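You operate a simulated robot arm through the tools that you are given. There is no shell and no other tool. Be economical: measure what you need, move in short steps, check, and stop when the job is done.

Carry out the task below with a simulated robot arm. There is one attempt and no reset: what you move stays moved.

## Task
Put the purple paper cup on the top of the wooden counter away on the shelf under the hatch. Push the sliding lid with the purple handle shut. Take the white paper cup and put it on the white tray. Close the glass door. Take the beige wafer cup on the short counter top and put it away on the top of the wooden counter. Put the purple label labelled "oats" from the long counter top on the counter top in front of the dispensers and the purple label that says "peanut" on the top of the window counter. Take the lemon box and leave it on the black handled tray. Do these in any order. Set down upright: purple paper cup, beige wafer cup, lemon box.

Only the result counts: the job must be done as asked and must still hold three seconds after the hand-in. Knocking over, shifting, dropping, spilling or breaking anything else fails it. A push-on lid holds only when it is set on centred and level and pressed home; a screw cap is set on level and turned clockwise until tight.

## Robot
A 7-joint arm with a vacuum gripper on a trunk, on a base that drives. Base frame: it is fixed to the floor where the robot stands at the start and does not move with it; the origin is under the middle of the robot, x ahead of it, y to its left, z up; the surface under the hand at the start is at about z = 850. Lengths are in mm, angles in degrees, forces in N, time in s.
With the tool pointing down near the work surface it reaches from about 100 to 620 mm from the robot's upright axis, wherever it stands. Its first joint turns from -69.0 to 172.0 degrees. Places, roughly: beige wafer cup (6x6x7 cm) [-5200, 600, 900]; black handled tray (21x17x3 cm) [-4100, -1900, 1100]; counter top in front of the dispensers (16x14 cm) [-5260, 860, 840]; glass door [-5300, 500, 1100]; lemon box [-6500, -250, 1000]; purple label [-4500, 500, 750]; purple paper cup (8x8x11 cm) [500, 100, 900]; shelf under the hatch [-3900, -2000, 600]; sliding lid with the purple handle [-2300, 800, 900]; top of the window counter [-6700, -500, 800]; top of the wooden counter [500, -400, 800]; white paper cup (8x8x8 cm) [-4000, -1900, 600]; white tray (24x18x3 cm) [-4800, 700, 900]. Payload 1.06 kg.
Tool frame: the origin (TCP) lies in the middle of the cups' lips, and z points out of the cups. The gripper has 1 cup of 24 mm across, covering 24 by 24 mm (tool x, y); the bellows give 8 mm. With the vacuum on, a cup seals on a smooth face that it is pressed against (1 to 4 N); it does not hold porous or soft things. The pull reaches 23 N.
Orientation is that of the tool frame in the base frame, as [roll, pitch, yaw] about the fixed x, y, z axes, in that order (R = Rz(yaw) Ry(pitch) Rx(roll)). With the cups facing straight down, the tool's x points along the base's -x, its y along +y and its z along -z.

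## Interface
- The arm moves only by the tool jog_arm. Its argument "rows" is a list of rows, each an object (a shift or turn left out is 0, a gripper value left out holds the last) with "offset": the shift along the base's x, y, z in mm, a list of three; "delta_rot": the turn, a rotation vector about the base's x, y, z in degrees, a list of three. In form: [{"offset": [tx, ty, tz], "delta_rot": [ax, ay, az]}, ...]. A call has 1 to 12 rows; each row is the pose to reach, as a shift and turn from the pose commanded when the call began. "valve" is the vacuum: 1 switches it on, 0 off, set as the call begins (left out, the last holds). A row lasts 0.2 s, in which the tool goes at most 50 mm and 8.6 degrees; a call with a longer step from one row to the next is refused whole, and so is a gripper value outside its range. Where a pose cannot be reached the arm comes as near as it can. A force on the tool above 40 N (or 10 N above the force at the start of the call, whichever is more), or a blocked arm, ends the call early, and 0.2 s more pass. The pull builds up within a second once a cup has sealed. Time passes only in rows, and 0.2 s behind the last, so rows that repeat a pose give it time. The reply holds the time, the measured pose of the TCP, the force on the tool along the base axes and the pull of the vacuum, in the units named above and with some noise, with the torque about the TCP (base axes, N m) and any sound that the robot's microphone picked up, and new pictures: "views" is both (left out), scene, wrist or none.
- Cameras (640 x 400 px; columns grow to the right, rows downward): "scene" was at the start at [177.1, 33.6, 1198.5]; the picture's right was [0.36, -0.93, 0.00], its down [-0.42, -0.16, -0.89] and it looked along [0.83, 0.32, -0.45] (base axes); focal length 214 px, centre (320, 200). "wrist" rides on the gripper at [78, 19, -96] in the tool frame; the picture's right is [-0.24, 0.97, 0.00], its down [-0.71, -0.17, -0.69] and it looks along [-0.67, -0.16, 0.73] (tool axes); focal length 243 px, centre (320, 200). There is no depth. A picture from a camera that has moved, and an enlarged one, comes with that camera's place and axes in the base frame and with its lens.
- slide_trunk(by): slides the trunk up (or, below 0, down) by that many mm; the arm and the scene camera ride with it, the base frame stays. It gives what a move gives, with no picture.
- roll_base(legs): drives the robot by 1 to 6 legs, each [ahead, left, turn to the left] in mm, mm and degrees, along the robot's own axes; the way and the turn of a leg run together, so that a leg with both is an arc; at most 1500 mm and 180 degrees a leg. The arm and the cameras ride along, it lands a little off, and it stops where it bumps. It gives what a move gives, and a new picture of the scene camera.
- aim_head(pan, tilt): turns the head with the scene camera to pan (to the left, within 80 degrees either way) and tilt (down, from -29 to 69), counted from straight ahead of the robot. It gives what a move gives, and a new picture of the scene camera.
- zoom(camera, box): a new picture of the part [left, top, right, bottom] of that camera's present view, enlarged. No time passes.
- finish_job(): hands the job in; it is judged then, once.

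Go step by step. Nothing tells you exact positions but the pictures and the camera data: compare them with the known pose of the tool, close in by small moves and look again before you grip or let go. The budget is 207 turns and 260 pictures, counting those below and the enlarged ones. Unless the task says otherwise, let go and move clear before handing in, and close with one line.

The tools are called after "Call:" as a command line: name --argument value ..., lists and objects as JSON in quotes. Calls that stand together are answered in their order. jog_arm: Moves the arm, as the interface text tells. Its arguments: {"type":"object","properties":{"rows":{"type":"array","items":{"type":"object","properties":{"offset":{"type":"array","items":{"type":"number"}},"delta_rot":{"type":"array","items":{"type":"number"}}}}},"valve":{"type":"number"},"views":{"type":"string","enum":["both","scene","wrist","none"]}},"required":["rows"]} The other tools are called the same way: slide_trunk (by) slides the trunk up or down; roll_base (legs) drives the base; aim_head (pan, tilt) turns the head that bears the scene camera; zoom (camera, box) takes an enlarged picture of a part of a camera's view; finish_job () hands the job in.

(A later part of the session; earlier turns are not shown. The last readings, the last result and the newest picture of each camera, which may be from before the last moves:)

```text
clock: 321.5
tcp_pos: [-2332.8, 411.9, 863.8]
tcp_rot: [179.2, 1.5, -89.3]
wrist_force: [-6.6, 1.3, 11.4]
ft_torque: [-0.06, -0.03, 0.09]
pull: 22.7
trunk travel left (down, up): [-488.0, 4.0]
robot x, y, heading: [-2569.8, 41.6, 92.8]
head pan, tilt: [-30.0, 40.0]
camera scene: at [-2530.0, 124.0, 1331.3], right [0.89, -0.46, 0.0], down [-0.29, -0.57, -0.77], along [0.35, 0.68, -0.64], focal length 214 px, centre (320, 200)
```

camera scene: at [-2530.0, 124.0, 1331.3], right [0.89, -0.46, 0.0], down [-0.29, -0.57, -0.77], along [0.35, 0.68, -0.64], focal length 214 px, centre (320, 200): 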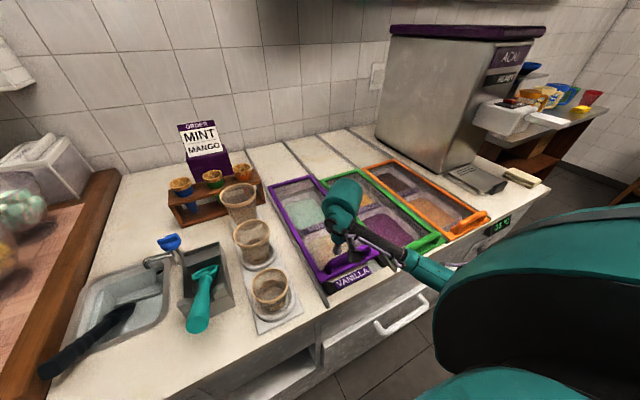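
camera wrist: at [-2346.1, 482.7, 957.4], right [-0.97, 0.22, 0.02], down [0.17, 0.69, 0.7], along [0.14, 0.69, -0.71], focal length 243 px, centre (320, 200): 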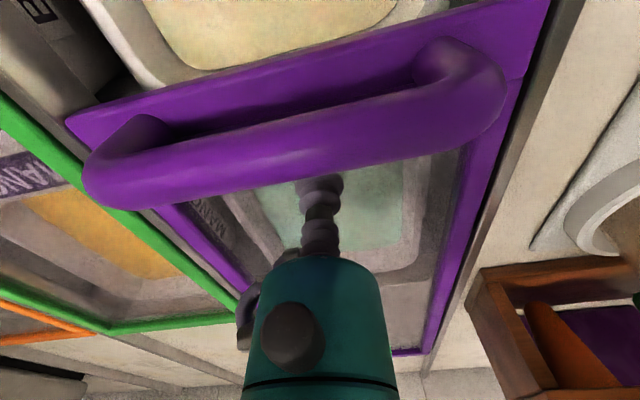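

Call:
jog_arm --rows '[{"offset": [1, -10, 0]}, {"offset": [2, -20, 1]}, {"offset": [2, -30, 1]}, {"offset": [2, -30, 1]}]' --views "scene"

Call:
zoom --camera "scene" --box '[240, 140, 500, 310]'

```text
clock: 322.5
tcp_pos: [-2328.7, 379.4, 862.4]
tcp_rot: [179.3, 1.3, -89.3]
wrist_force: [-7.7, -0.7, 0.2]
ft_torque: [0.0, -0.05, -0.01]
pull: 22.9
trunk travel left (down, up): [-488.0, 4.0]
robot x, y, heading: [-2568.9, 46.7, 92.7]
head pan, tilt: [-30.0, 40.0]
camera scene: at [-2529.7, 124.7, 1331.1], right [0.89, -0.46, 0.0], down [-0.29, -0.57, -0.77], along [0.35, 0.68, -0.64], focal length 214 px, centre (320, 200)
```

scene: 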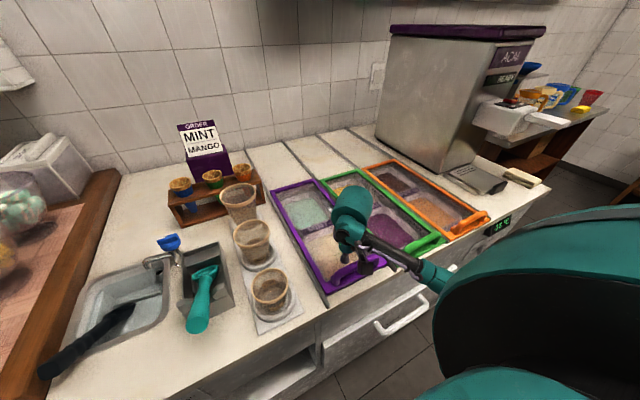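

```text
2.35 times, centred on (370, 225) of scene
camera zoom: at [-2529.7, 124.7, 1331.1], right [0.89, -0.46, 0.0], down [-0.29, -0.57, -0.77], along [0.35, 0.68, -0.64], focal length 505 px, centre (202, 141)
```

zoom: 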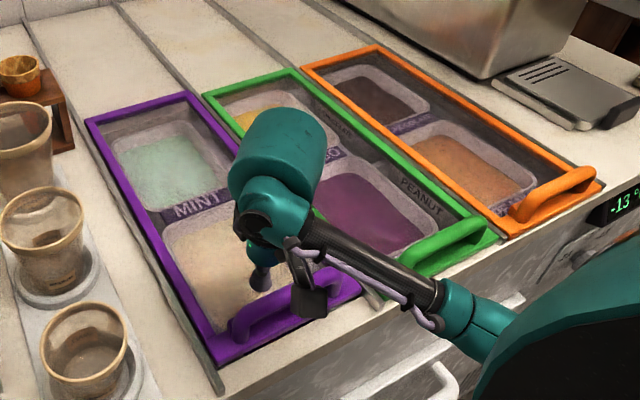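

Nearly aligned with the closed lids; draw a few mm further until it stops.

Call:
jog_arm --rows '[{"offset": [-2, -5, 0]}, {"offset": [-3, -10, 0]}, {"offset": [-3, -14, 0]}, {"offset": [-3, -14, 0]}]' --views "scene"

Call:
zoom --camera "scene" --box '[240, 140, 500, 310]'

```text
clock: 323.5
tcp_pos: [-2331.9, 368.2, 864.9]
tcp_rot: [179.1, 1.3, -89.4]
wrist_force: [6.5, 0.1, -2.3]
ft_torque: [0.0, 0.01, -0.02]
pull: 23.1
trunk travel left (down, up): [-488.0, 4.0]
robot x, y, heading: [-2567.9, 42.1, 92.9]
head pan, tilt: [-30.0, 40.0]
camera scene: at [-2528.0, 124.8, 1331.1], right [0.89, -0.46, 0.0], down [-0.29, -0.57, -0.77], along [0.35, 0.68, -0.64], focal length 214 px, centre (320, 200)
```

scene: 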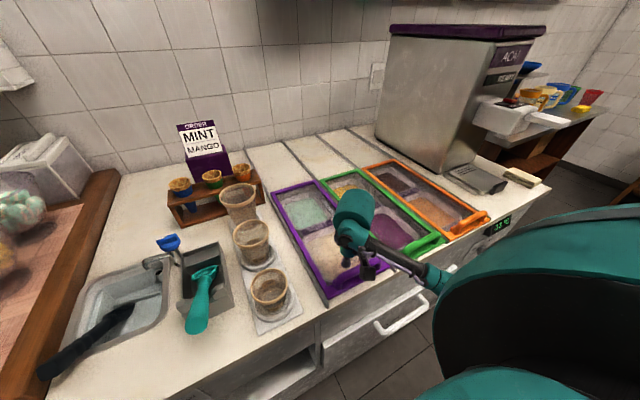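

```text
2.35 times, centred on (370, 225) of scene
camera zoom: at [-2528.0, 124.8, 1331.1], right [0.89, -0.46, 0.0], down [-0.29, -0.57, -0.77], along [0.35, 0.68, -0.64], focal length 505 px, centre (202, 141)
```

zoom: 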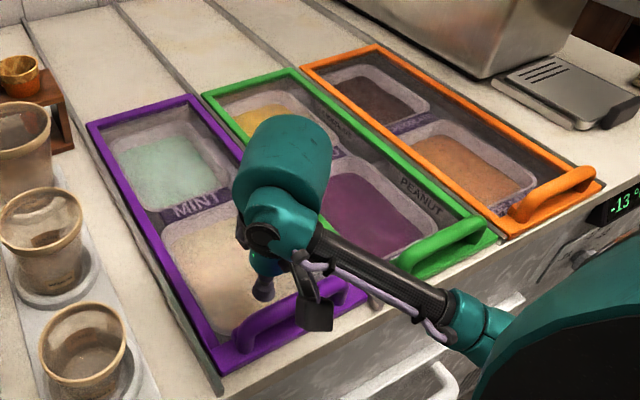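

Call:
jog_arm --rows '[{"offset": [1, -6, 0]}, {"offset": [1, -10, 0]}, {"offset": [1, -10, 0]}]' --views "none"

Call:
zoom --camera "scene" --box '[240, 140, 500, 310]'

```text
clock: 324.3
tcp_pos: [-2331.1, 359.2, 864.9]
tcp_rot: [179.2, 1.4, -89.3]
wrist_force: [-1.2, 2.0, 7.8]
ft_torque: [-0.06, -0.04, -0.1]
pull: 22.9
trunk travel left (down, up): [-488.0, 4.0]
robot x, y, heading: [-2569.1, 40.1, 92.7]
head pan, tilt: [-30.0, 40.0]
```

```text
2.35 times, centred on (370, 225) of scene
camera zoom: at [-2529.3, 124.4, 1331.2], right [0.89, -0.46, 0.0], down [-0.29, -0.57, -0.77], along [0.35, 0.68, -0.64], focal length 505 px, centre (202, 141)
```

zoom: 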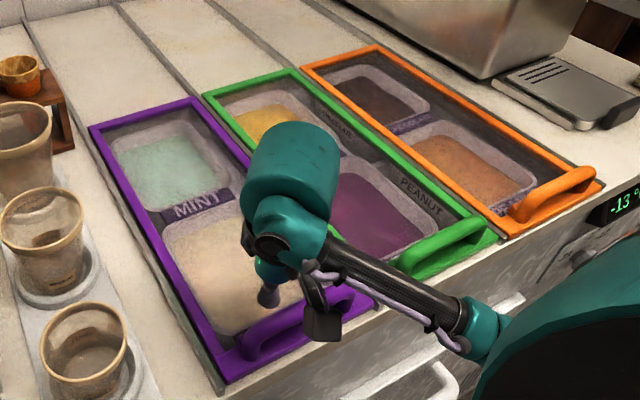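

Call:
jog_arm --rows '[{"offset": [0, -4, 0]}, {"offset": [0, -8, 0]}, {"offset": [0, -8, 0]}]' --views "none"

Call:
zoom --camera "scene" --box '[300, 220, 500, 320]'

```text
clock: 325.1
tcp_pos: [-2331.0, 351.9, 862.6]
tcp_rot: [179.2, 1.4, -89.3]
wrist_force: [-0.1, 7.4, 4.5]
ft_torque: [-0.06, -0.01, 0.01]
pull: 23.0
trunk travel left (down, up): [-488.0, 4.0]
robot x, y, heading: [-2568.9, 45.1, 92.7]
head pan, tilt: [-30.0, 40.0]
```

```text
3.20 times, centred on (400, 270) of scene
camera zoom: at [-2529.2, 125.6, 1331.1], right [0.89, -0.46, 0.0], down [-0.29, -0.57, -0.77], along [0.35, 0.68, -0.64], focal length 686 px, centre (64, -24)
```

zoom: 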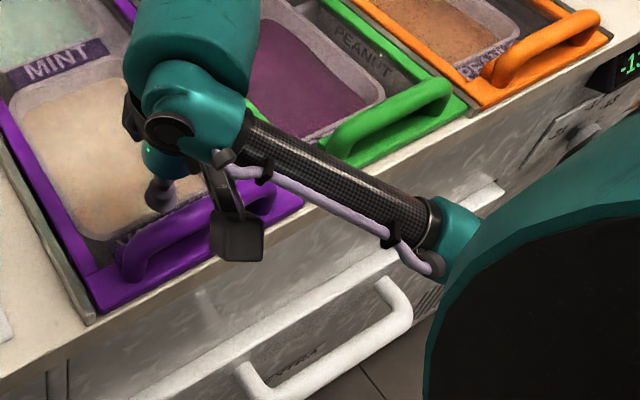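

A resisting force of 7 N shows it's at its stop: shut. Vent and rise.

Call:
jog_arm --rows '[{"offset": [0, 2, 0]}, {"offset": [0, 2, 0]}, {"offset": [0, 2, 0]}, {"offset": [0, 2, 0]}]' --valve 0 --views "none"

Call:
jog_arm --rows '[{"offset": [0, 2, 10]}, {"offset": [0, 2, 45]}, {"offset": [0, 2, 90]}, {"offset": [0, 2, 135]}, {"offset": [0, 2, 180]}, {"offset": [0, 2, 200]}, {"offset": [0, 2, 200]}]' --views "scene"

Call:
zoom --camera "scene" --box '[240, 140, 500, 310]'

```text
clock: 326.1
tcp_pos: [-2331.7, 353.2, 862.9]
tcp_rot: [179.1, 1.5, -89.3]
wrist_force: [0.8, 0.1, 1.4]
ft_torque: [0.03, 0.01, -0.01]
pull: 0.1
trunk travel left (down, up): [-488.0, 4.0]
robot x, y, heading: [-2567.1, 38.9, 92.8]
head pan, tilt: [-30.0, 40.0]
```

```text
clock: 327.7
tcp_pos: [-2329.7, 355.2, 1063.1]
tcp_rot: [179.2, 1.3, -89.3]
wrist_force: [0.5, -0.4, -0.4]
ft_torque: [-0.01, 0.01, 0.0]
pull: 0.0
trunk travel left (down, up): [-488.0, 4.0]
robot x, y, heading: [-2566.9, 43.6, 93.0]
head pan, tilt: [-30.0, 40.0]
camera scene: at [-2528.8, 124.7, 1331.1], right [0.89, -0.46, 0.0], down [-0.29, -0.57, -0.77], along [0.35, 0.68, -0.64], focal length 214 px, centre (320, 200)
```

scene: 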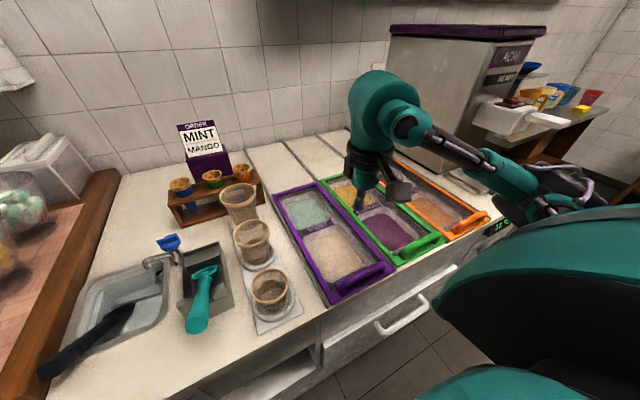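

```text
2.35 times, centred on (370, 225) of scene
camera zoom: at [-2528.8, 124.7, 1331.1], right [0.89, -0.46, 0.0], down [-0.29, -0.57, -0.77], along [0.35, 0.68, -0.64], focal length 505 px, centre (202, 141)
```

zoom: 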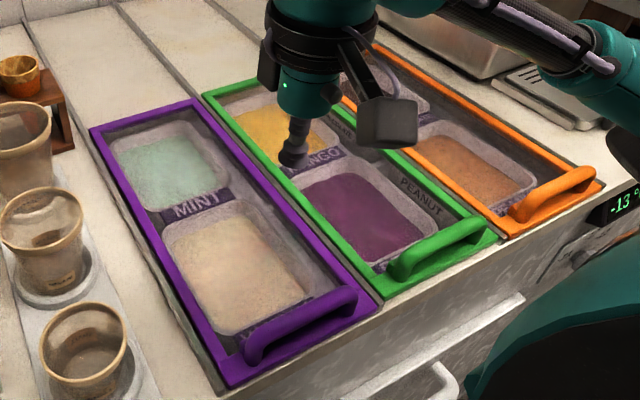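

Purple lid is shut. Check whether the green lid was nudged by the elbow earlier.

Call:
zoom --camera "scene" --box '[330, 190, 500, 310]'

Call:
jog_arm --rows '[{"offset": [-40, 0, 0]}, {"offset": [-80, -10, 0]}, {"offset": [-120, -20, 0]}, {"offset": [-160, -20, 0]}, {"offset": [-160, -20, 0]}]' --views "scene"

Call:
zoom --camera "scene" --box '[260, 140, 420, 230]'

```text
3.33 times, centred on (415, 250) of scene
camera zoom: at [-2528.8, 124.7, 1331.1], right [0.89, -0.46, 0.0], down [-0.29, -0.57, -0.77], along [0.35, 0.68, -0.64], focal length 715 px, centre (3, 33)
```

zoom: 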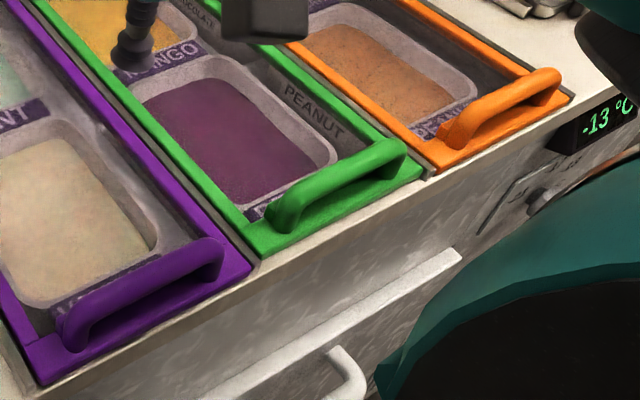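

```text
clock: 328.9
tcp_pos: [-2484.3, 339.7, 1060.0]
tcp_rot: [179.2, 1.3, -89.4]
wrist_force: [-0.7, -0.6, -0.3]
ft_torque: [0.0, 0.03, 0.02]
pull: 0.0
out of reach, approached as far as the arm can: row 2, 3
trunk travel left (down, up): [-488.0, 4.0]
robot x, y, heading: [-2568.9, 43.8, 92.7]
head pan, tilt: [-30.0, 40.0]
camera scene: at [-2527.3, 124.4, 1331.1], right [0.89, -0.46, 0.0], down [-0.3, -0.57, -0.77], along [0.35, 0.68, -0.64], focal length 214 px, centre (320, 200)
```

scene: 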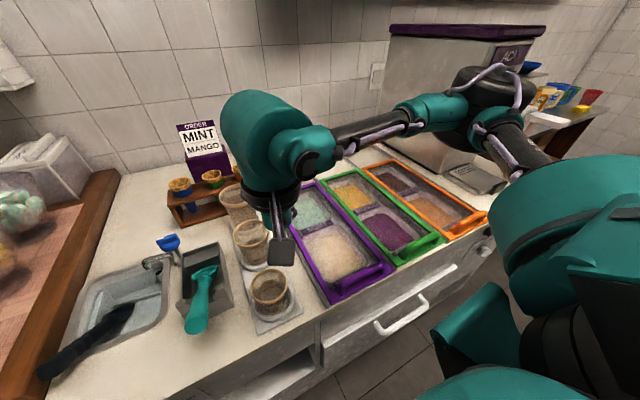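

```text
4.00 times, centred on (340, 185) of scene
camera zoom: at [-2527.3, 124.4, 1331.1], right [0.89, -0.46, 0.0], down [-0.3, -0.57, -0.77], along [0.35, 0.68, -0.64], focal length 858 px, centre (240, 260)
```

zoom: 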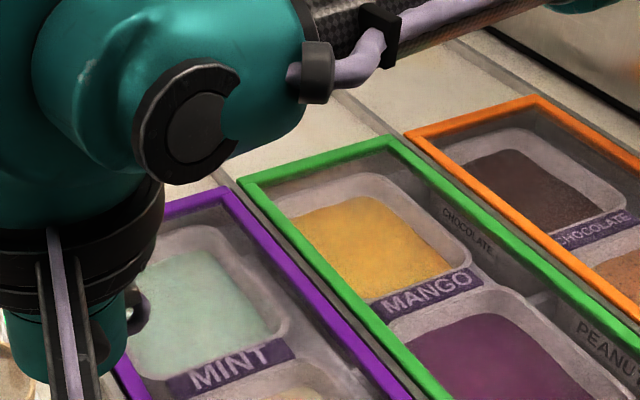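

Green lid still aligned within a few mm. Back away, and head to the PEANUT label on the long counter.

Call:
roll_base --legs '[[-450, 0, 0]]'

Call:
jog_arm --rows '[{"offset": [20, 40, 0]}, {"offset": [40, 80, 0]}, {"offset": [60, 110, 0]}, {"offset": [60, 110, 0]}]' --views "scene"

```text
clock: 331.6
tcp_pos: [-2466.5, -101.5, 1061.3]
tcp_rot: [179.2, 1.5, -89.0]
wrist_force: [0.4, 0.4, 0.4]
ft_torque: [-0.01, 0.0, 0.0]
pull: 0.1
trunk travel left (down, up): [-488.0, 4.0]
robot x, y, heading: [-2546.5, -397.5, 93.1]
head pan, tilt: [-30.0, 40.0]
camera scene: at [-2506.9, -317.7, 1331.2], right [0.89, -0.45, 0.0], down [-0.29, -0.57, -0.77], along [0.35, 0.68, -0.64], focal length 214 px, centre (320, 200)
```

scene: 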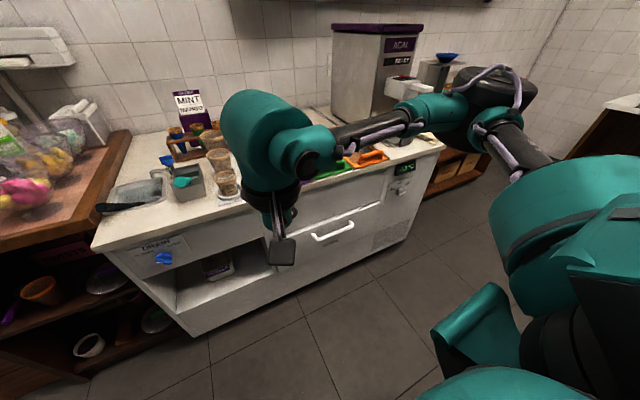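

```text
clock: 332.6
tcp_pos: [-2405.5, 8.5, 1063.9]
tcp_rot: [179.3, 1.4, -89.0]
wrist_force: [-0.1, -0.6, -1.1]
ft_torque: [-0.01, 0.0, 0.0]
pull: 0.1
trunk travel left (down, up): [-488.0, 4.0]
robot x, y, heading: [-2549.5, -400.8, 93.3]
head pan, tilt: [-30.0, 40.0]
camera scene: at [-2507.0, -317.3, 1331.2], right [0.89, -0.45, 0.0], down [-0.29, -0.57, -0.77], along [0.35, 0.68, -0.64], focal length 214 px, centre (320, 200)
```

scene: 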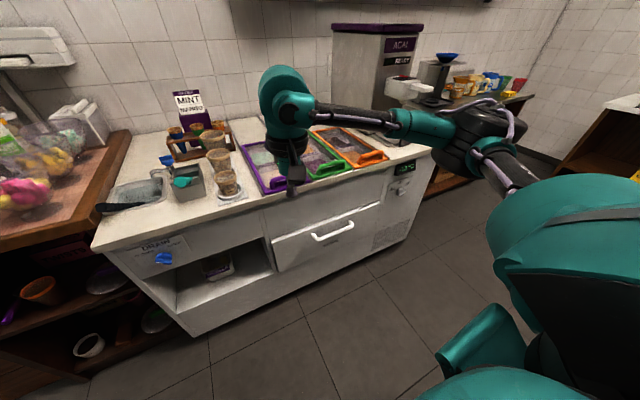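

Call:
roll_base --legs '[[0, 0, -3.2], [0, 1000, 0], [0, 1000, 0], [350, 0, 0]]'

Call:
slide_trunk --by -60

Call:
aim_head --pan 0 --tilt 40

```text
clock: 352.5
tcp_pos: [-4371.8, 347.6, 1063.9]
tcp_rot: [179.3, 1.3, -91.8]
wrist_force: [0.1, -0.2, -0.7]
ft_torque: [-0.05, 0.0, -0.02]
pull: 0.0
trunk travel left (down, up): [-488.0, 4.0]
robot x, y, heading: [-4533.7, -52.1, 90.4]
head pan, tilt: [-30.0, 40.0]
camera scene: at [-4486.8, 26.9, 1331.1], right [0.87, -0.49, 0.0], down [-0.32, -0.56, -0.77], along [0.38, 0.67, -0.64], focal length 214 px, centre (320, 200)
```

scene: 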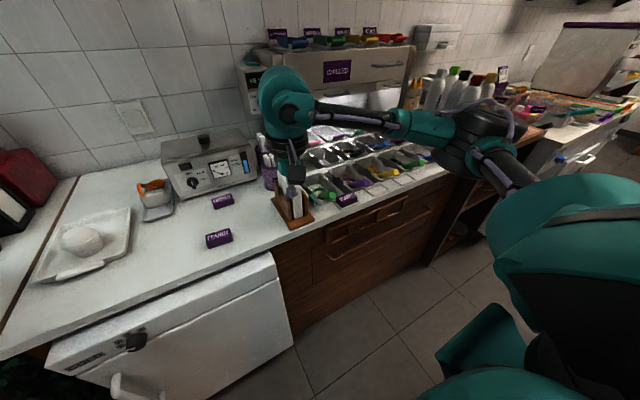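

```text
clock: 353.5
tcp_pos: [-4370.8, 346.0, 1003.8]
tcp_rot: [179.2, 1.5, -91.7]
wrist_force: [-0.7, -0.4, 0.1]
ft_torque: [0.03, -0.01, 0.0]
pull: 0.1
trunk travel left (down, up): [-428.0, 64.0]
robot x, y, heading: [-4530.8, -51.6, 90.2]
head pan, tilt: [-30.0, 40.0]
```

```text
clock: 354.4
tcp_pos: [-4370.3, 346.4, 1003.8]
tcp_rot: [179.3, 1.4, -91.7]
wrist_force: [0.2, 0.3, -0.1]
ft_torque: [0.01, 0.02, -0.01]
pull: 0.1
trunk travel left (down, up): [-428.0, 64.0]
robot x, y, heading: [-4531.7, -55.3, 90.5]
head pan, tilt: [0.0, 40.0]
camera scene: at [-4529.7, 91.9, 1264.9], right [1.0, 0.01, 0.0], down [0.0, -0.64, -0.77], along [0.0, 0.77, -0.64], focal length 214 px, centre (320, 200)
```

scene: 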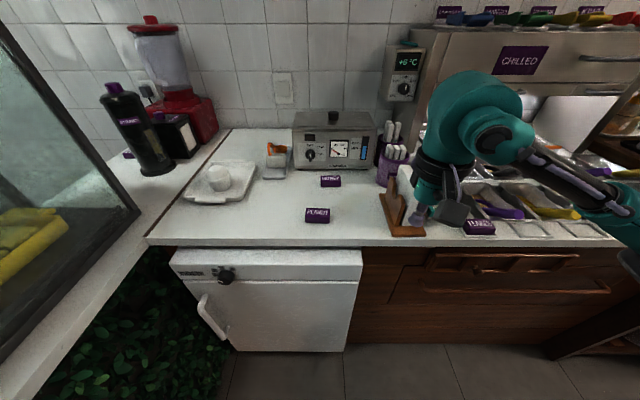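

PEANUT is at about (−4535, 518). Shift the arm left first, then close in.

Call:
jog_arm --rows '[{"offset": [-45, 0, 0]}, {"offset": [-90, 0, 0]}, {"offset": [-130, 0, 0]}, {"offset": [-165, 0, 0]}, {"offset": [-165, 0, 0]}]' --views "none"

Call:
roll_base --legs '[[100, 0, 0]]'

Call:
jog_arm --rows '[{"offset": [0, 35, -20]}, {"offset": [0, 65, -50]}, {"offset": [0, 70, -90]}, {"offset": [0, 70, -95]}, {"offset": [0, 70, -95]}]' --views "wrist"

```text
clock: 355.6
tcp_pos: [-4537.8, 349.1, 1003.0]
tcp_rot: [179.3, 1.4, -91.8]
wrist_force: [-0.3, -0.5, 0.5]
ft_torque: [0.0, 0.01, 0.0]
pull: 0.0
trunk travel left (down, up): [-428.0, 64.0]
robot x, y, heading: [-4529.6, -51.1, 90.5]
head pan, tilt: [0.0, 40.0]
```

```text
clock: 356.8
tcp_pos: [-4538.1, 448.1, 1004.4]
tcp_rot: [179.2, 1.3, -91.6]
wrist_force: [-0.4, 1.0, -0.2]
ft_torque: [-0.01, 0.02, 0.0]
pull: 0.1
trunk travel left (down, up): [-428.0, 64.0]
robot x, y, heading: [-4530.7, 47.9, 90.2]
head pan, tilt: [0.0, 40.0]
camera scene: at [-4530.6, 191.7, 1264.8], right [1.0, 0.01, 0.0], down [0.0, -0.64, -0.77], along [-0.01, 0.77, -0.64], focal length 214 px, centre (320, 200)
```

scene: 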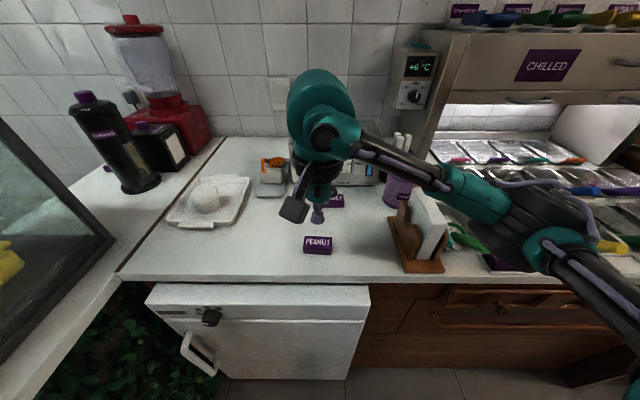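

```text
clock: 358.0
tcp_pos: [-4536.2, 518.0, 911.9]
tcp_rot: [179.3, 1.3, -91.6]
wrist_force: [0.1, 0.5, -0.1]
ft_torque: [-0.02, 0.03, -0.03]
pull: 0.0
trunk travel left (down, up): [-428.0, 64.0]
robot x, y, heading: [-4528.8, 49.1, 90.3]
head pan, tilt: [0.0, 40.0]
camera wrist: at [-4557.6, 437.1, 1006.9], right [-0.96, 0.26, 0.02], down [0.2, 0.69, 0.7], along [0.17, 0.68, -0.71], focal length 243 px, centre (320, 200)
```

wrist: 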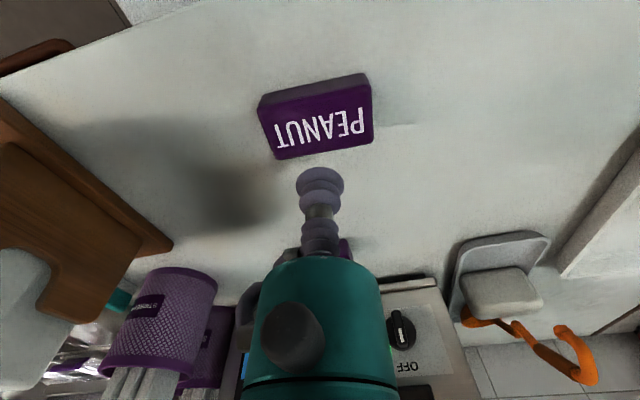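

Align (−5, −13) and descend.

Call:
jog_arm --rows '[{"offset": [-5, -13, -15]}, {"offset": [-5, -13, -30]}, {"offset": [-5, -13, -38]}, {"offset": [-5, -13, -42]}, {"offset": [-5, -13, -45]}, {"offset": [-5, -13, -45]}]' --valve 1 --views "wrist"

```text
clock: 359.4
tcp_pos: [-4543.7, 506.3, 865.8]
tcp_rot: [179.2, 1.5, -91.8]
wrist_force: [2.1, 6.7, 20.3]
ft_torque: [-0.18, -0.1, 0.04]
pull: 23.7
trunk travel left (down, up): [-428.0, 64.0]
robot x, y, heading: [-4531.7, 43.9, 90.5]
head pan, tilt: [0.0, 40.0]
camera wrist: at [-4564.5, 425.9, 961.1], right [-0.96, 0.26, 0.02], down [0.2, 0.68, 0.7], along [0.17, 0.68, -0.71], focal length 243 px, centre (320, 200)
```

wrist: 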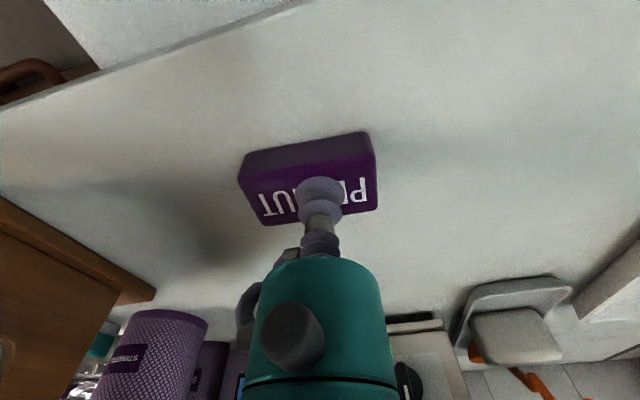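

PEANUT held. Lift, retract, drive to the window counter and look.

Call:
jog_arm --rows '[{"offset": [0, 0, 20]}, {"offset": [0, 0, 60]}, {"offset": [0, 0, 105]}, {"offset": [0, -15, 150]}, {"offset": [0, -40, 190]}, {"offset": [0, -60, 200]}, {"offset": [0, -60, 200]}]' --views "none"

Call:
roll_base --legs '[[-450, 0, 0], [0, 0, 90], [1150, 0, 0]]'

Call:
aim_head --pan -25 --tilt 20

Call:
aim_head --pan 20 --tilt 20

```text
clock: 361.0
tcp_pos: [-4542.7, 447.3, 1066.2]
tcp_rot: [179.1, 1.3, -91.7]
wrist_force: [0.3, 0.2, -0.3]
ft_torque: [-0.02, -0.04, 0.0]
pull: 22.8
trunk travel left (down, up): [-428.0, 64.0]
robot x, y, heading: [-4532.0, 49.8, 90.1]
head pan, tilt: [0.0, 40.0]
```

```text
clock: 373.2
tcp_pos: [-6121.1, -413.3, 1066.2]
tcp_rot: [179.3, 1.4, -2.6]
wrist_force: [0.6, -0.2, 0.0]
ft_torque: [-0.02, -0.04, -0.02]
pull: 22.0
trunk travel left (down, up): [-428.0, 64.0]
robot x, y, heading: [-5717.7, -411.1, 179.5]
head pan, tilt: [0.0, 40.0]
camera scene: at [-5861.2, -406.5, 1264.9], right [0.01, 1.0, 0.0], down [0.64, 0.0, -0.77], along [-0.77, 0.01, -0.64], focal length 214 px, centre (320, 200)
```

scene: 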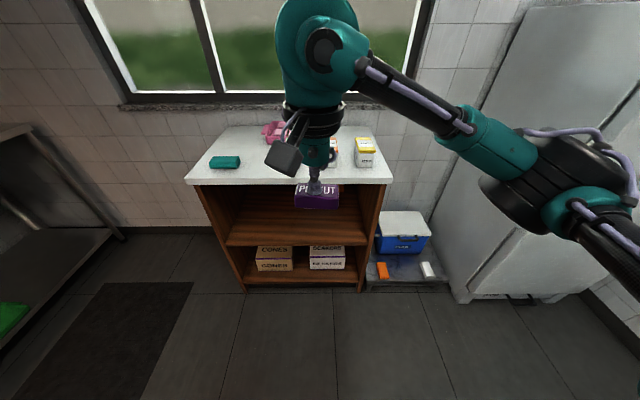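

```text
clock: 374.1
tcp_pos: [-6121.0, -413.6, 1065.4]
tcp_rot: [179.2, 1.4, -2.5]
wrist_force: [-1.0, -0.4, -0.3]
ft_torque: [0.01, 0.0, 0.01]
pull: 23.0
trunk travel left (down, up): [-428.0, 64.0]
robot x, y, heading: [-5718.6, -409.9, 179.8]
head pan, tilt: [-25.0, 20.0]
camera scene: at [-5860.1, -367.2, 1296.3], right [0.43, 0.9, 0.0], down [0.31, -0.15, -0.94], along [-0.85, 0.4, -0.34], focal length 214 px, centre (320, 200)
```

scene: 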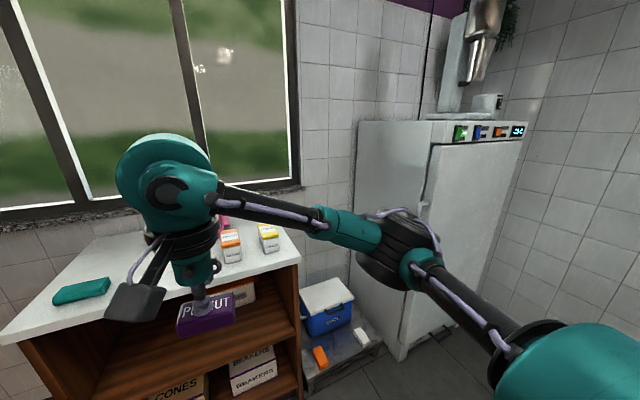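

```text
clock: 375.2
tcp_pos: [-6118.6, -413.5, 1066.5]
tcp_rot: [179.1, 1.4, -2.5]
wrist_force: [0.1, -1.1, 0.5]
ft_torque: [-0.01, 0.03, -0.01]
pull: 22.9
trunk travel left (down, up): [-428.0, 64.0]
robot x, y, heading: [-5717.7, -412.2, 179.7]
head pan, tilt: [20.0, 20.0]
camera scene: at [-5863.7, -438.3, 1296.4], right [-0.33, 0.94, 0.0], down [0.32, 0.11, -0.94], along [-0.89, -0.31, -0.34], focal length 214 px, centre (320, 200)
```

scene: 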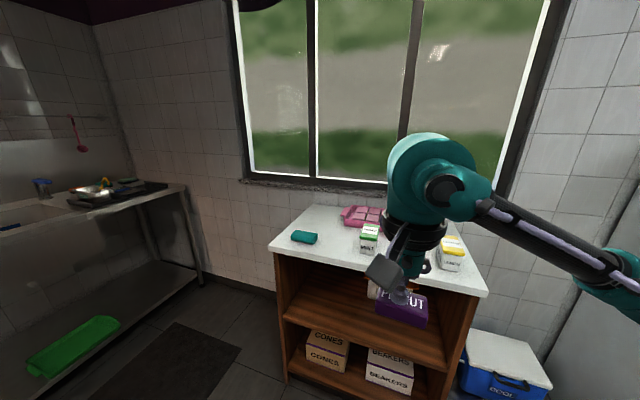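

The window counter has a free front-left area near (−6490, −600), left of the boxes. I stand to the left so the elbow stays clear of the boxes, with the trunk raised.

Call:
slide_trunk --by 60

Call:
roll_base --legs '[[0, 410, 0], [300, 0, 0]]'

Call:
aim_head --pan -25 --tilt 35

```text
clock: 376.2
tcp_pos: [-6120.5, -412.2, 1125.9]
tcp_rot: [179.3, 1.4, -2.5]
wrist_force: [-0.5, 0.3, -1.4]
ft_torque: [-0.02, 0.03, 0.01]
pull: 23.5
trunk travel left (down, up): [-488.0, 4.0]
robot x, y, heading: [-5713.1, -408.4, 179.8]
head pan, tilt: [20.0, 20.0]
```

```text
clock: 382.1
tcp_pos: [-6423.6, -839.1, 1126.6]
tcp_rot: [179.2, 1.3, -1.8]
wrist_force: [-0.4, -0.5, -1.1]
ft_torque: [0.02, 0.0, 0.04]
pull: 23.3
trunk travel left (down, up): [-488.0, 4.0]
robot x, y, heading: [-6020.6, -831.8, -179.8]
head pan, tilt: [20.0, 20.0]
camera scene: at [-6112.9, -860.8, 1362.5], right [-0.35, 0.94, 0.0], down [0.32, 0.12, -0.94], along [-0.88, -0.33, -0.34], focal length 214 px, centre (320, 200)
```

scene: 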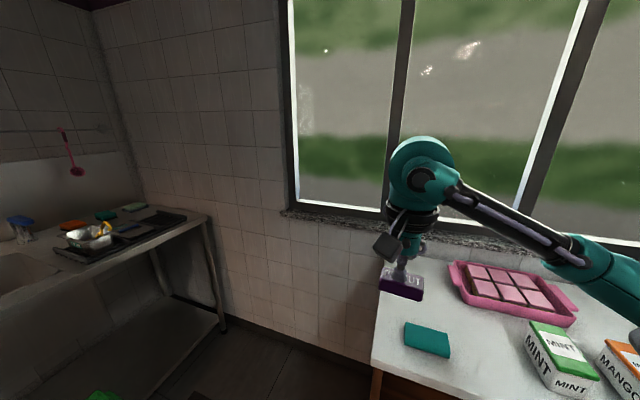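

```text
clock: 383.2
tcp_pos: [-6422.5, -838.7, 1127.3]
tcp_rot: [179.2, 1.3, -1.8]
wrist_force: [0.3, -0.4, -0.3]
ft_torque: [0.0, 0.0, -0.01]
pull: 23.1
trunk travel left (down, up): [-488.0, 4.0]
robot x, y, heading: [-6023.2, -827.9, -179.8]
head pan, tilt: [-25.0, 35.0]
camera scene: at [-6104.9, -791.8, 1338.7], right [0.42, 0.91, 0.0], down [0.52, -0.24, -0.82], along [-0.74, 0.34, -0.57], focal length 214 px, centre (320, 200)
```

scene: 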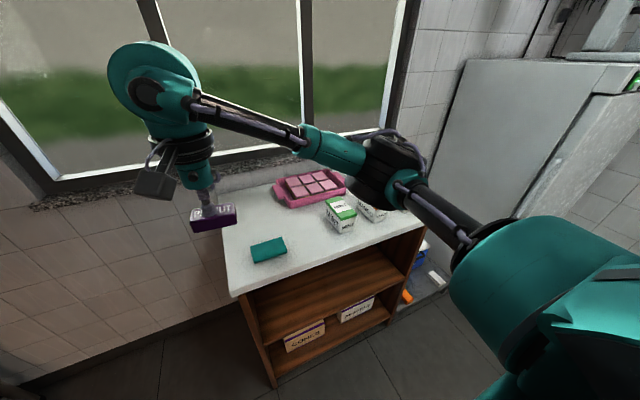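

Target spot ≈ (−6522, −630) between the teal cloth and the MINT box. Move over it.

Call:
jog_arm --rows '[{"offset": [-18, 40, -15]}, {"offset": [-36, 80, -30]}, {"offset": [-54, 120, -50]}, {"offset": [-72, 155, -75]}, {"offset": [-90, 185, -105]}, {"offset": [-100, 208, -140]}, {"offset": [-100, 208, -160]}, {"offset": [-100, 208, -160]}]'

```text
clock: 385.0
tcp_pos: [-6525.0, -627.6, 965.6]
tcp_rot: [179.2, 1.4, -1.8]
wrist_force: [-0.6, 0.0, -1.7]
ft_torque: [-0.01, -0.02, 0.02]
pull: 22.6
trunk travel left (down, up): [-488.0, 4.0]
robot x, y, heading: [-6024.1, -827.3, -179.8]
head pan, tilt: [-25.0, 35.0]
camera scene: at [-6104.8, -791.6, 1338.7], right [0.42, 0.91, 0.0], down [0.52, -0.24, -0.82], along [-0.74, 0.34, -0.57], focal length 214 px, centre (320, 200)
camera wrist: at [-6445.3, -648.3, 1060.6], right [-0.27, -0.96, 0.02], down [-0.68, 0.2, 0.7], along [-0.68, 0.17, -0.71], focal length 243 px, centre (320, 200)
```

scene: 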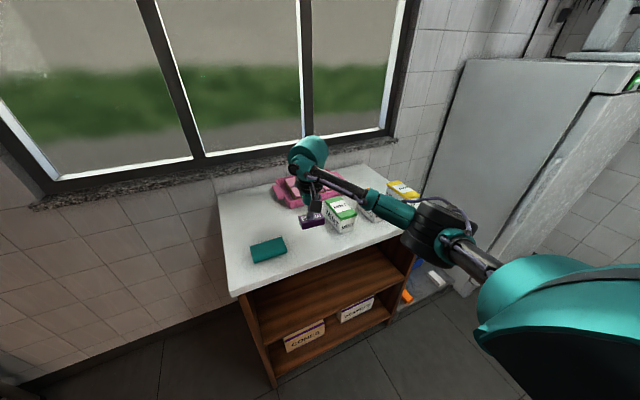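
wrist: 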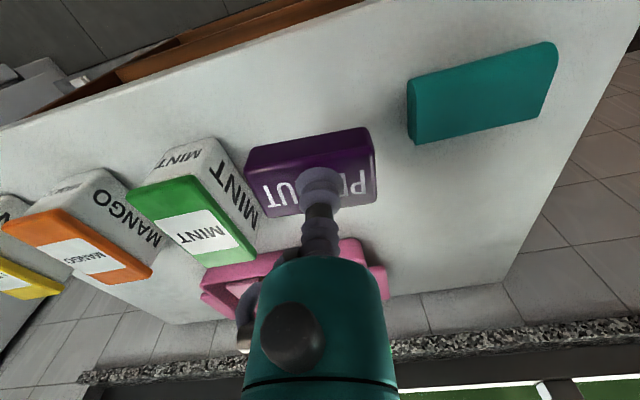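

Margins are about 30 mm each side. Nudge to the front a bit and lower.

Call:
jog_arm --rows '[{"offset": [12, -4, -20]}, {"offset": [12, -4, -40]}, {"offset": [12, -4, -50]}, {"offset": [12, -4, -60]}, {"offset": [12, -4, -60]}]' --views "wrist"

```text
clock: 386.2
tcp_pos: [-6510.8, -632.7, 904.4]
tcp_rot: [179.2, 1.3, -1.9]
wrist_force: [0.8, -0.1, -1.3]
ft_torque: [-0.04, 0.01, 0.0]
pull: 23.5
trunk travel left (down, up): [-488.0, 4.0]
robot x, y, heading: [-6022.2, -831.1, -179.7]
head pan, tilt: [-25.0, 35.0]
camera wrist: at [-6432.6, -652.3, 999.5], right [-0.27, -0.96, 0.02], down [-0.69, 0.2, 0.7], along [-0.68, 0.17, -0.71], focal length 243 px, centre (320, 200)
```

wrist: 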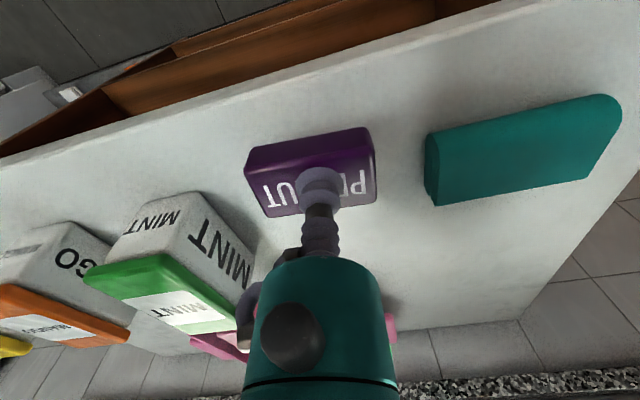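

Call:
jog_arm --rows '[{"offset": [0, 0, -5]}, {"offset": [0, 0, -10]}, {"offset": [0, 0, -14]}, {"offset": [0, 0, -18]}, {"offset": [0, 0, -18]}]' --views "none"

```text
clock: 387.4
tcp_pos: [-6511.1, -635.9, 888.2]
tcp_rot: [179.2, 1.4, -1.7]
wrist_force: [-0.4, 0.2, -0.4]
ft_torque: [-0.04, 0.02, -0.02]
pull: 22.6
trunk travel left (down, up): [-488.0, 4.0]
robot x, y, heading: [-6019.7, -827.9, -179.8]
head pan, tilt: [-25.0, 35.0]
```

Call:
jog_arm --rows '[{"offset": [0, 0, -4]}, {"offset": [0, 0, -8]}, {"offset": [0, 0, -11]}, {"offset": [0, 0, -11]}]' --views "none"

```text
clock: 388.4
tcp_pos: [-6511.8, -635.0, 877.9]
tcp_rot: [179.2, 1.3, -1.8]
wrist_force: [0.3, 0.9, -0.6]
ft_torque: [-0.03, 0.03, 0.0]
pull: 23.1
trunk travel left (down, up): [-488.0, 4.0]
robot x, y, heading: [-6021.5, -828.6, -179.9]
head pan, tilt: [-25.0, 35.0]
```

Call:
jog_arm --rows '[{"offset": [0, 0, -4]}, {"offset": [0, 0, -8]}, {"offset": [0, 0, -11]}, {"offset": [0, 0, -11]}]' --views "wrist"

```text
clock: 389.4
tcp_pos: [-6512.6, -634.4, 868.1]
tcp_rot: [179.1, 1.7, -1.9]
wrist_force: [-3.4, -2.4, 20.4]
ft_torque: [0.11, -0.11, 0.02]
pull: 23.0
trunk travel left (down, up): [-488.0, 4.0]
robot x, y, heading: [-6020.5, -829.5, -179.7]
head pan, tilt: [-25.0, 35.0]
camera wrist: at [-6432.9, -655.3, 962.8], right [-0.27, -0.96, 0.02], down [-0.68, 0.2, 0.7], along [-0.68, 0.17, -0.71], focal length 243 px, centre (320, 200)
```

wrist: 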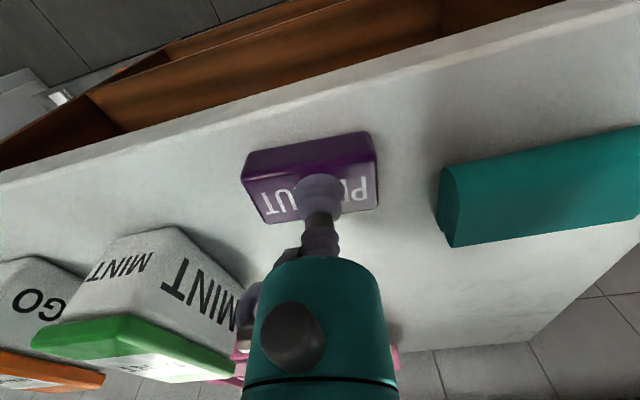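

Placed. Vent and rise.

Call:
jog_arm --rows '[{"offset": [0, 0, 1.5]}, {"offset": [0, 0, 1.5]}, {"offset": [0, 0, 1.5]}, {"offset": [0, 0, 1.5]}]' --valve 0 --views "none"

Call:
jog_arm --rows '[{"offset": [0, 0, 8]}, {"offset": [0, 0, 40]}, {"offset": [0, 0, 85]}, {"offset": [0, 0, 130]}, {"offset": [20, 0, 170]}, {"offset": [40, 0, 200]}, {"offset": [40, 0, 200]}]'

```text
clock: 390.4
tcp_pos: [-6511.1, -634.0, 868.5]
tcp_rot: [179.3, 1.4, -1.8]
wrist_force: [1.1, 0.1, 4.1]
ft_torque: [-0.01, 0.04, -0.01]
pull: 0.1
trunk travel left (down, up): [-488.0, 4.0]
robot x, y, heading: [-6025.4, -829.3, -179.9]
head pan, tilt: [-25.0, 35.0]
```

```text
clock: 392.0
tcp_pos: [-6472.4, -637.3, 1068.8]
tcp_rot: [179.2, 1.3, -1.9]
wrist_force: [0.0, 0.1, -0.2]
ft_torque: [-0.01, 0.01, 0.01]
pull: 0.0
trunk travel left (down, up): [-488.0, 4.0]
robot x, y, heading: [-6021.0, -828.2, -179.8]
head pan, tilt: [-25.0, 35.0]
camera scene: at [-6105.0, -791.7, 1338.6], right [0.42, 0.91, 0.0], down [0.52, -0.24, -0.82], along [-0.74, 0.34, -0.57], focal length 214 px, centre (320, 200)
camera wrist: at [-6393.8, -656.7, 1162.9], right [-0.27, -0.96, 0.02], down [-0.69, 0.2, 0.7], along [-0.68, 0.17, -0.71], focal length 243 px, centre (320, 200)
```

scene: 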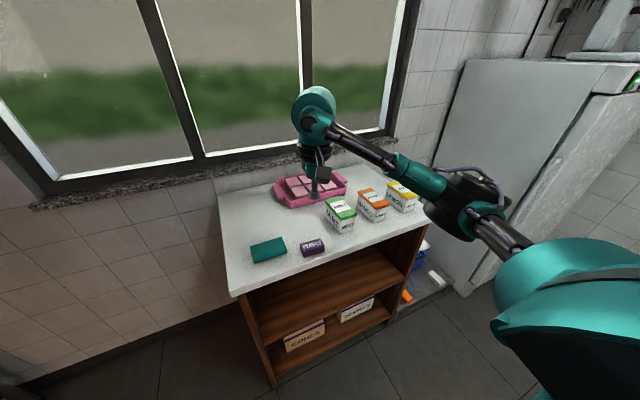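
wrist: 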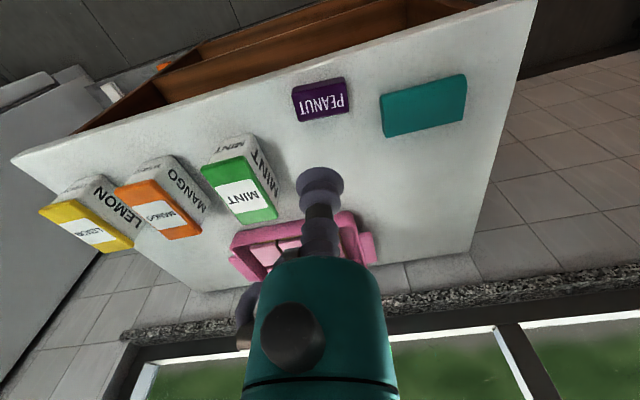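

PEANUT placed. The lemon box (yellow top) is at ≈(−6561, −278), top z≈940. Move base right and approach.

Call:
roll_base --legs '[[40, -335, 0]]'

Call:
jog_arm --rows '[{"offset": [-25, 10, -20]}, {"offset": [-45, 20, -40]}, {"offset": [-50, 25, -70]}, {"offset": [-50, 25, -90]}, {"offset": [-50, 25, -90]}]'

```text
clock: 395.6
tcp_pos: [-6510.9, -296.1, 1068.6]
tcp_rot: [179.3, 1.4, -2.0]
wrist_force: [-0.4, 0.8, -0.7]
ft_torque: [-0.02, -0.02, 0.02]
pull: 0.1
trunk travel left (down, up): [-488.0, 4.0]
robot x, y, heading: [-6056.4, -494.1, 179.6]
head pan, tilt: [-25.0, 35.0]
camera scene: at [-6143.7, -453.3, 1338.7], right [0.42, 0.91, 0.0], down [0.52, -0.24, -0.82], along [-0.74, 0.35, -0.57], focal length 214 px, centre (320, 200)
```

scene: 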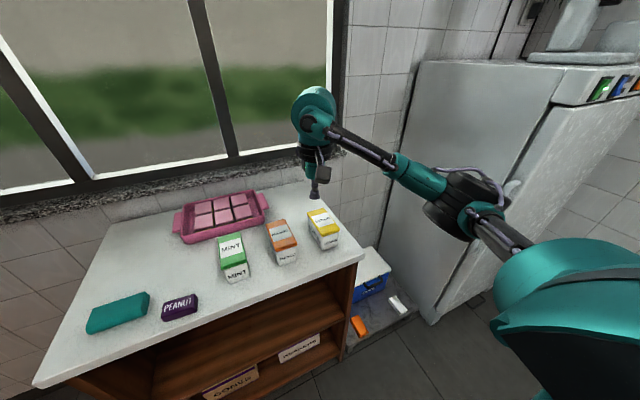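

```text
clock: 396.8
tcp_pos: [-6559.8, -270.4, 977.9]
tcp_rot: [179.2, 1.3, -2.0]
wrist_force: [0.7, 0.2, -0.3]
ft_torque: [0.0, -0.01, -0.05]
pull: 0.0
trunk travel left (down, up): [-488.0, 4.0]
robot x, y, heading: [-6055.4, -492.4, 180.0]
head pan, tilt: [-25.0, 35.0]
camera scene: at [-6143.6, -453.5, 1338.7], right [0.42, 0.91, 0.0], down [0.52, -0.24, -0.82], along [-0.74, 0.35, -0.57], focal length 214 px, centre (320, 200)
camera wrist: at [-6480.8, -292.0, 1071.7], right [-0.27, -0.96, 0.02], down [-0.68, 0.21, 0.7], along [-0.68, 0.18, -0.71], focal length 243 px, centre (320, 200)
```

scene: 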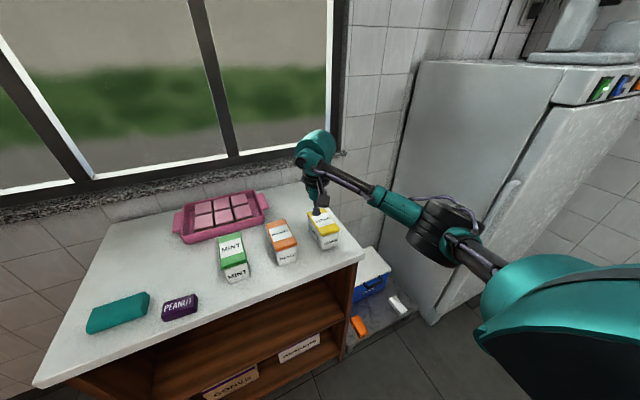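
wrist: 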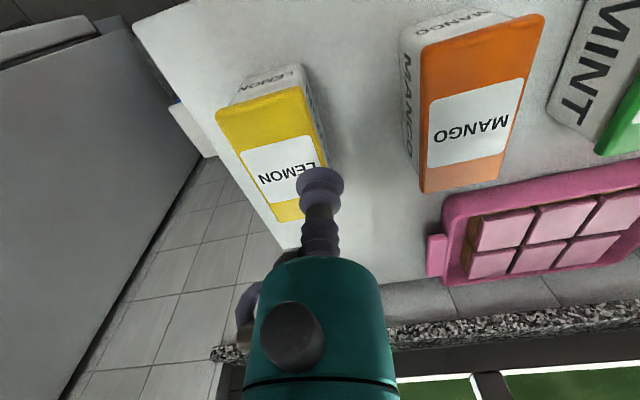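

Top-face centre ≈ (−6559, −245). Align and descend.

Call:
jog_arm --rows '[{"offset": [0, 25, -5]}, {"offset": [0, 25, -20]}, {"offset": [0, 25, -28]}, {"offset": [0, 25, -32]}, {"offset": [0, 25, -32]}]' --valve 1 --views "wrist"

```text
clock: 397.9
tcp_pos: [-6559.7, -245.4, 946.2]
tcp_rot: [179.2, 1.4, -2.0]
wrist_force: [0.8, 0.8, 0.4]
ft_torque: [0.01, 0.01, 0.01]
pull: 0.1
trunk travel left (down, up): [-488.0, 4.0]
robot x, y, heading: [-6061.4, -491.1, 179.8]
head pan, tilt: [-25.0, 35.0]
camera wrist: at [-6481.1, -267.3, 1039.9], right [-0.27, -0.96, 0.02], down [-0.68, 0.21, 0.7], along [-0.68, 0.18, -0.71], focal length 243 px, centre (320, 200)
```

wrist: 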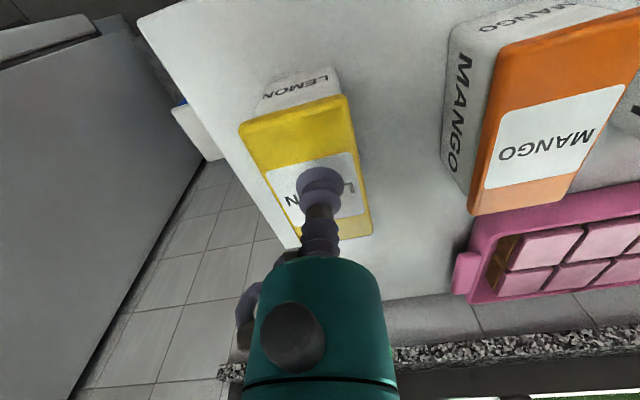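

Call:
jog_arm --rows '[{"offset": [2, 1, -3]}, {"offset": [2, 1, -6]}, {"offset": [2, 1, -9]}, {"offset": [2, 1, -9]}, {"offset": [2, 1, -9]}]' --views "none"

```text
clock: 399.1
tcp_pos: [-6558.0, -244.8, 937.1]
tcp_rot: [179.2, 1.4, -2.2]
wrist_force: [-0.3, -0.6, 0.8]
ft_torque: [-0.02, -0.01, 0.01]
pull: 0.0
trunk travel left (down, up): [-488.0, 4.0]
robot x, y, heading: [-6060.8, -493.8, 180.0]
head pan, tilt: [-25.0, 35.0]
```

Call:
jog_arm --rows '[{"offset": [0, 0, -3]}, {"offset": [0, 0, -6]}, {"offset": [0, 0, -9]}, {"offset": [0, 0, -9]}, {"offset": [0, 0, -9]}]' --views "wrist"

```text
clock: 400.4
tcp_pos: [-6558.6, -245.6, 927.6]
tcp_rot: [179.3, 1.4, -2.0]
wrist_force: [0.0, 0.1, 0.2]
ft_torque: [-0.01, 0.01, 0.01]
pull: 0.1
trunk travel left (down, up): [-488.0, 4.0]
robot x, y, heading: [-6060.7, -491.6, 179.5]
head pan, tilt: [-25.0, 35.0]
camera wrist: at [-6480.1, -266.7, 1022.4], right [-0.27, -0.96, 0.02], down [-0.68, 0.21, 0.7], along [-0.68, 0.18, -0.71], focal length 243 px, centre (320, 200)
```

wrist: 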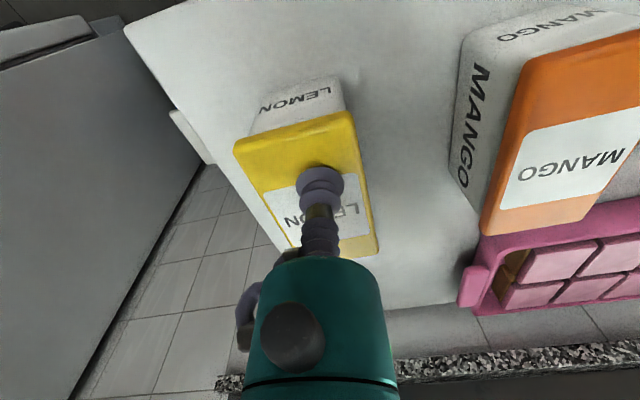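

Call:
jog_arm --rows '[{"offset": [0, 1, -4]}, {"offset": [0, 2, -8]}, {"offset": [0, 2, -11]}, {"offset": [0, 2, -14]}, {"offset": [0, 2, -14]}, {"offset": [0, 2, -14]}]' --views "none"

```text
clock: 401.8
tcp_pos: [-6558.2, -246.0, 915.0]
tcp_rot: [179.1, 1.5, -2.1]
wrist_force: [-6.6, -3.1, 21.5]
ft_torque: [0.16, -0.13, 0.05]
pull: 22.8
trunk travel left (down, up): [-488.0, 4.0]
robot x, y, heading: [-6062.4, -491.6, 180.0]
head pan, tilt: [-25.0, 35.0]
```

Lemon box sealed. Lift and back off.

Call:
jog_arm --rows '[{"offset": [0, 0, 10]}, {"offset": [0, 0, 50]}, {"offset": [0, 0, 95]}, {"offset": [0, 0, 140]}, {"offset": [30, -20, 160]}, {"offset": [70, -40, 170]}, {"offset": [110, -60, 170]}, {"offset": [110, -60, 170]}]' --views "scene"

```text
clock: 403.6
tcp_pos: [-6447.7, -307.2, 1082.9]
tcp_rot: [179.3, 1.2, -2.2]
wrist_force: [0.4, -0.1, -2.4]
ft_torque: [-0.03, -0.1, -0.01]
pull: 22.9
trunk travel left (down, up): [-488.0, 4.0]
robot x, y, heading: [-6060.6, -493.2, 179.9]
head pan, tilt: [-25.0, 35.0]
camera scene: at [-6144.1, -453.4, 1338.6], right [0.42, 0.91, 0.0], down [0.52, -0.24, -0.82], along [-0.74, 0.35, -0.57], focal length 214 px, centre (320, 200)
```

scene: 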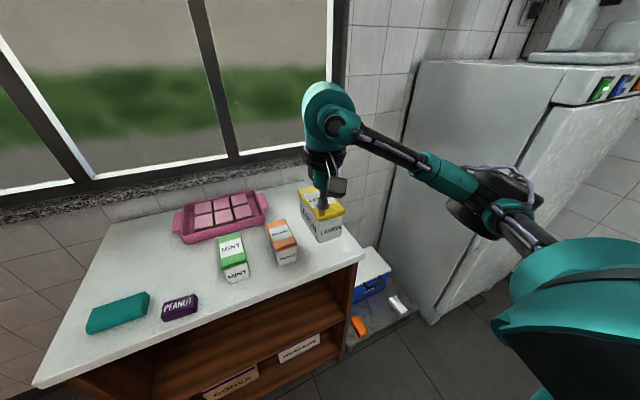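

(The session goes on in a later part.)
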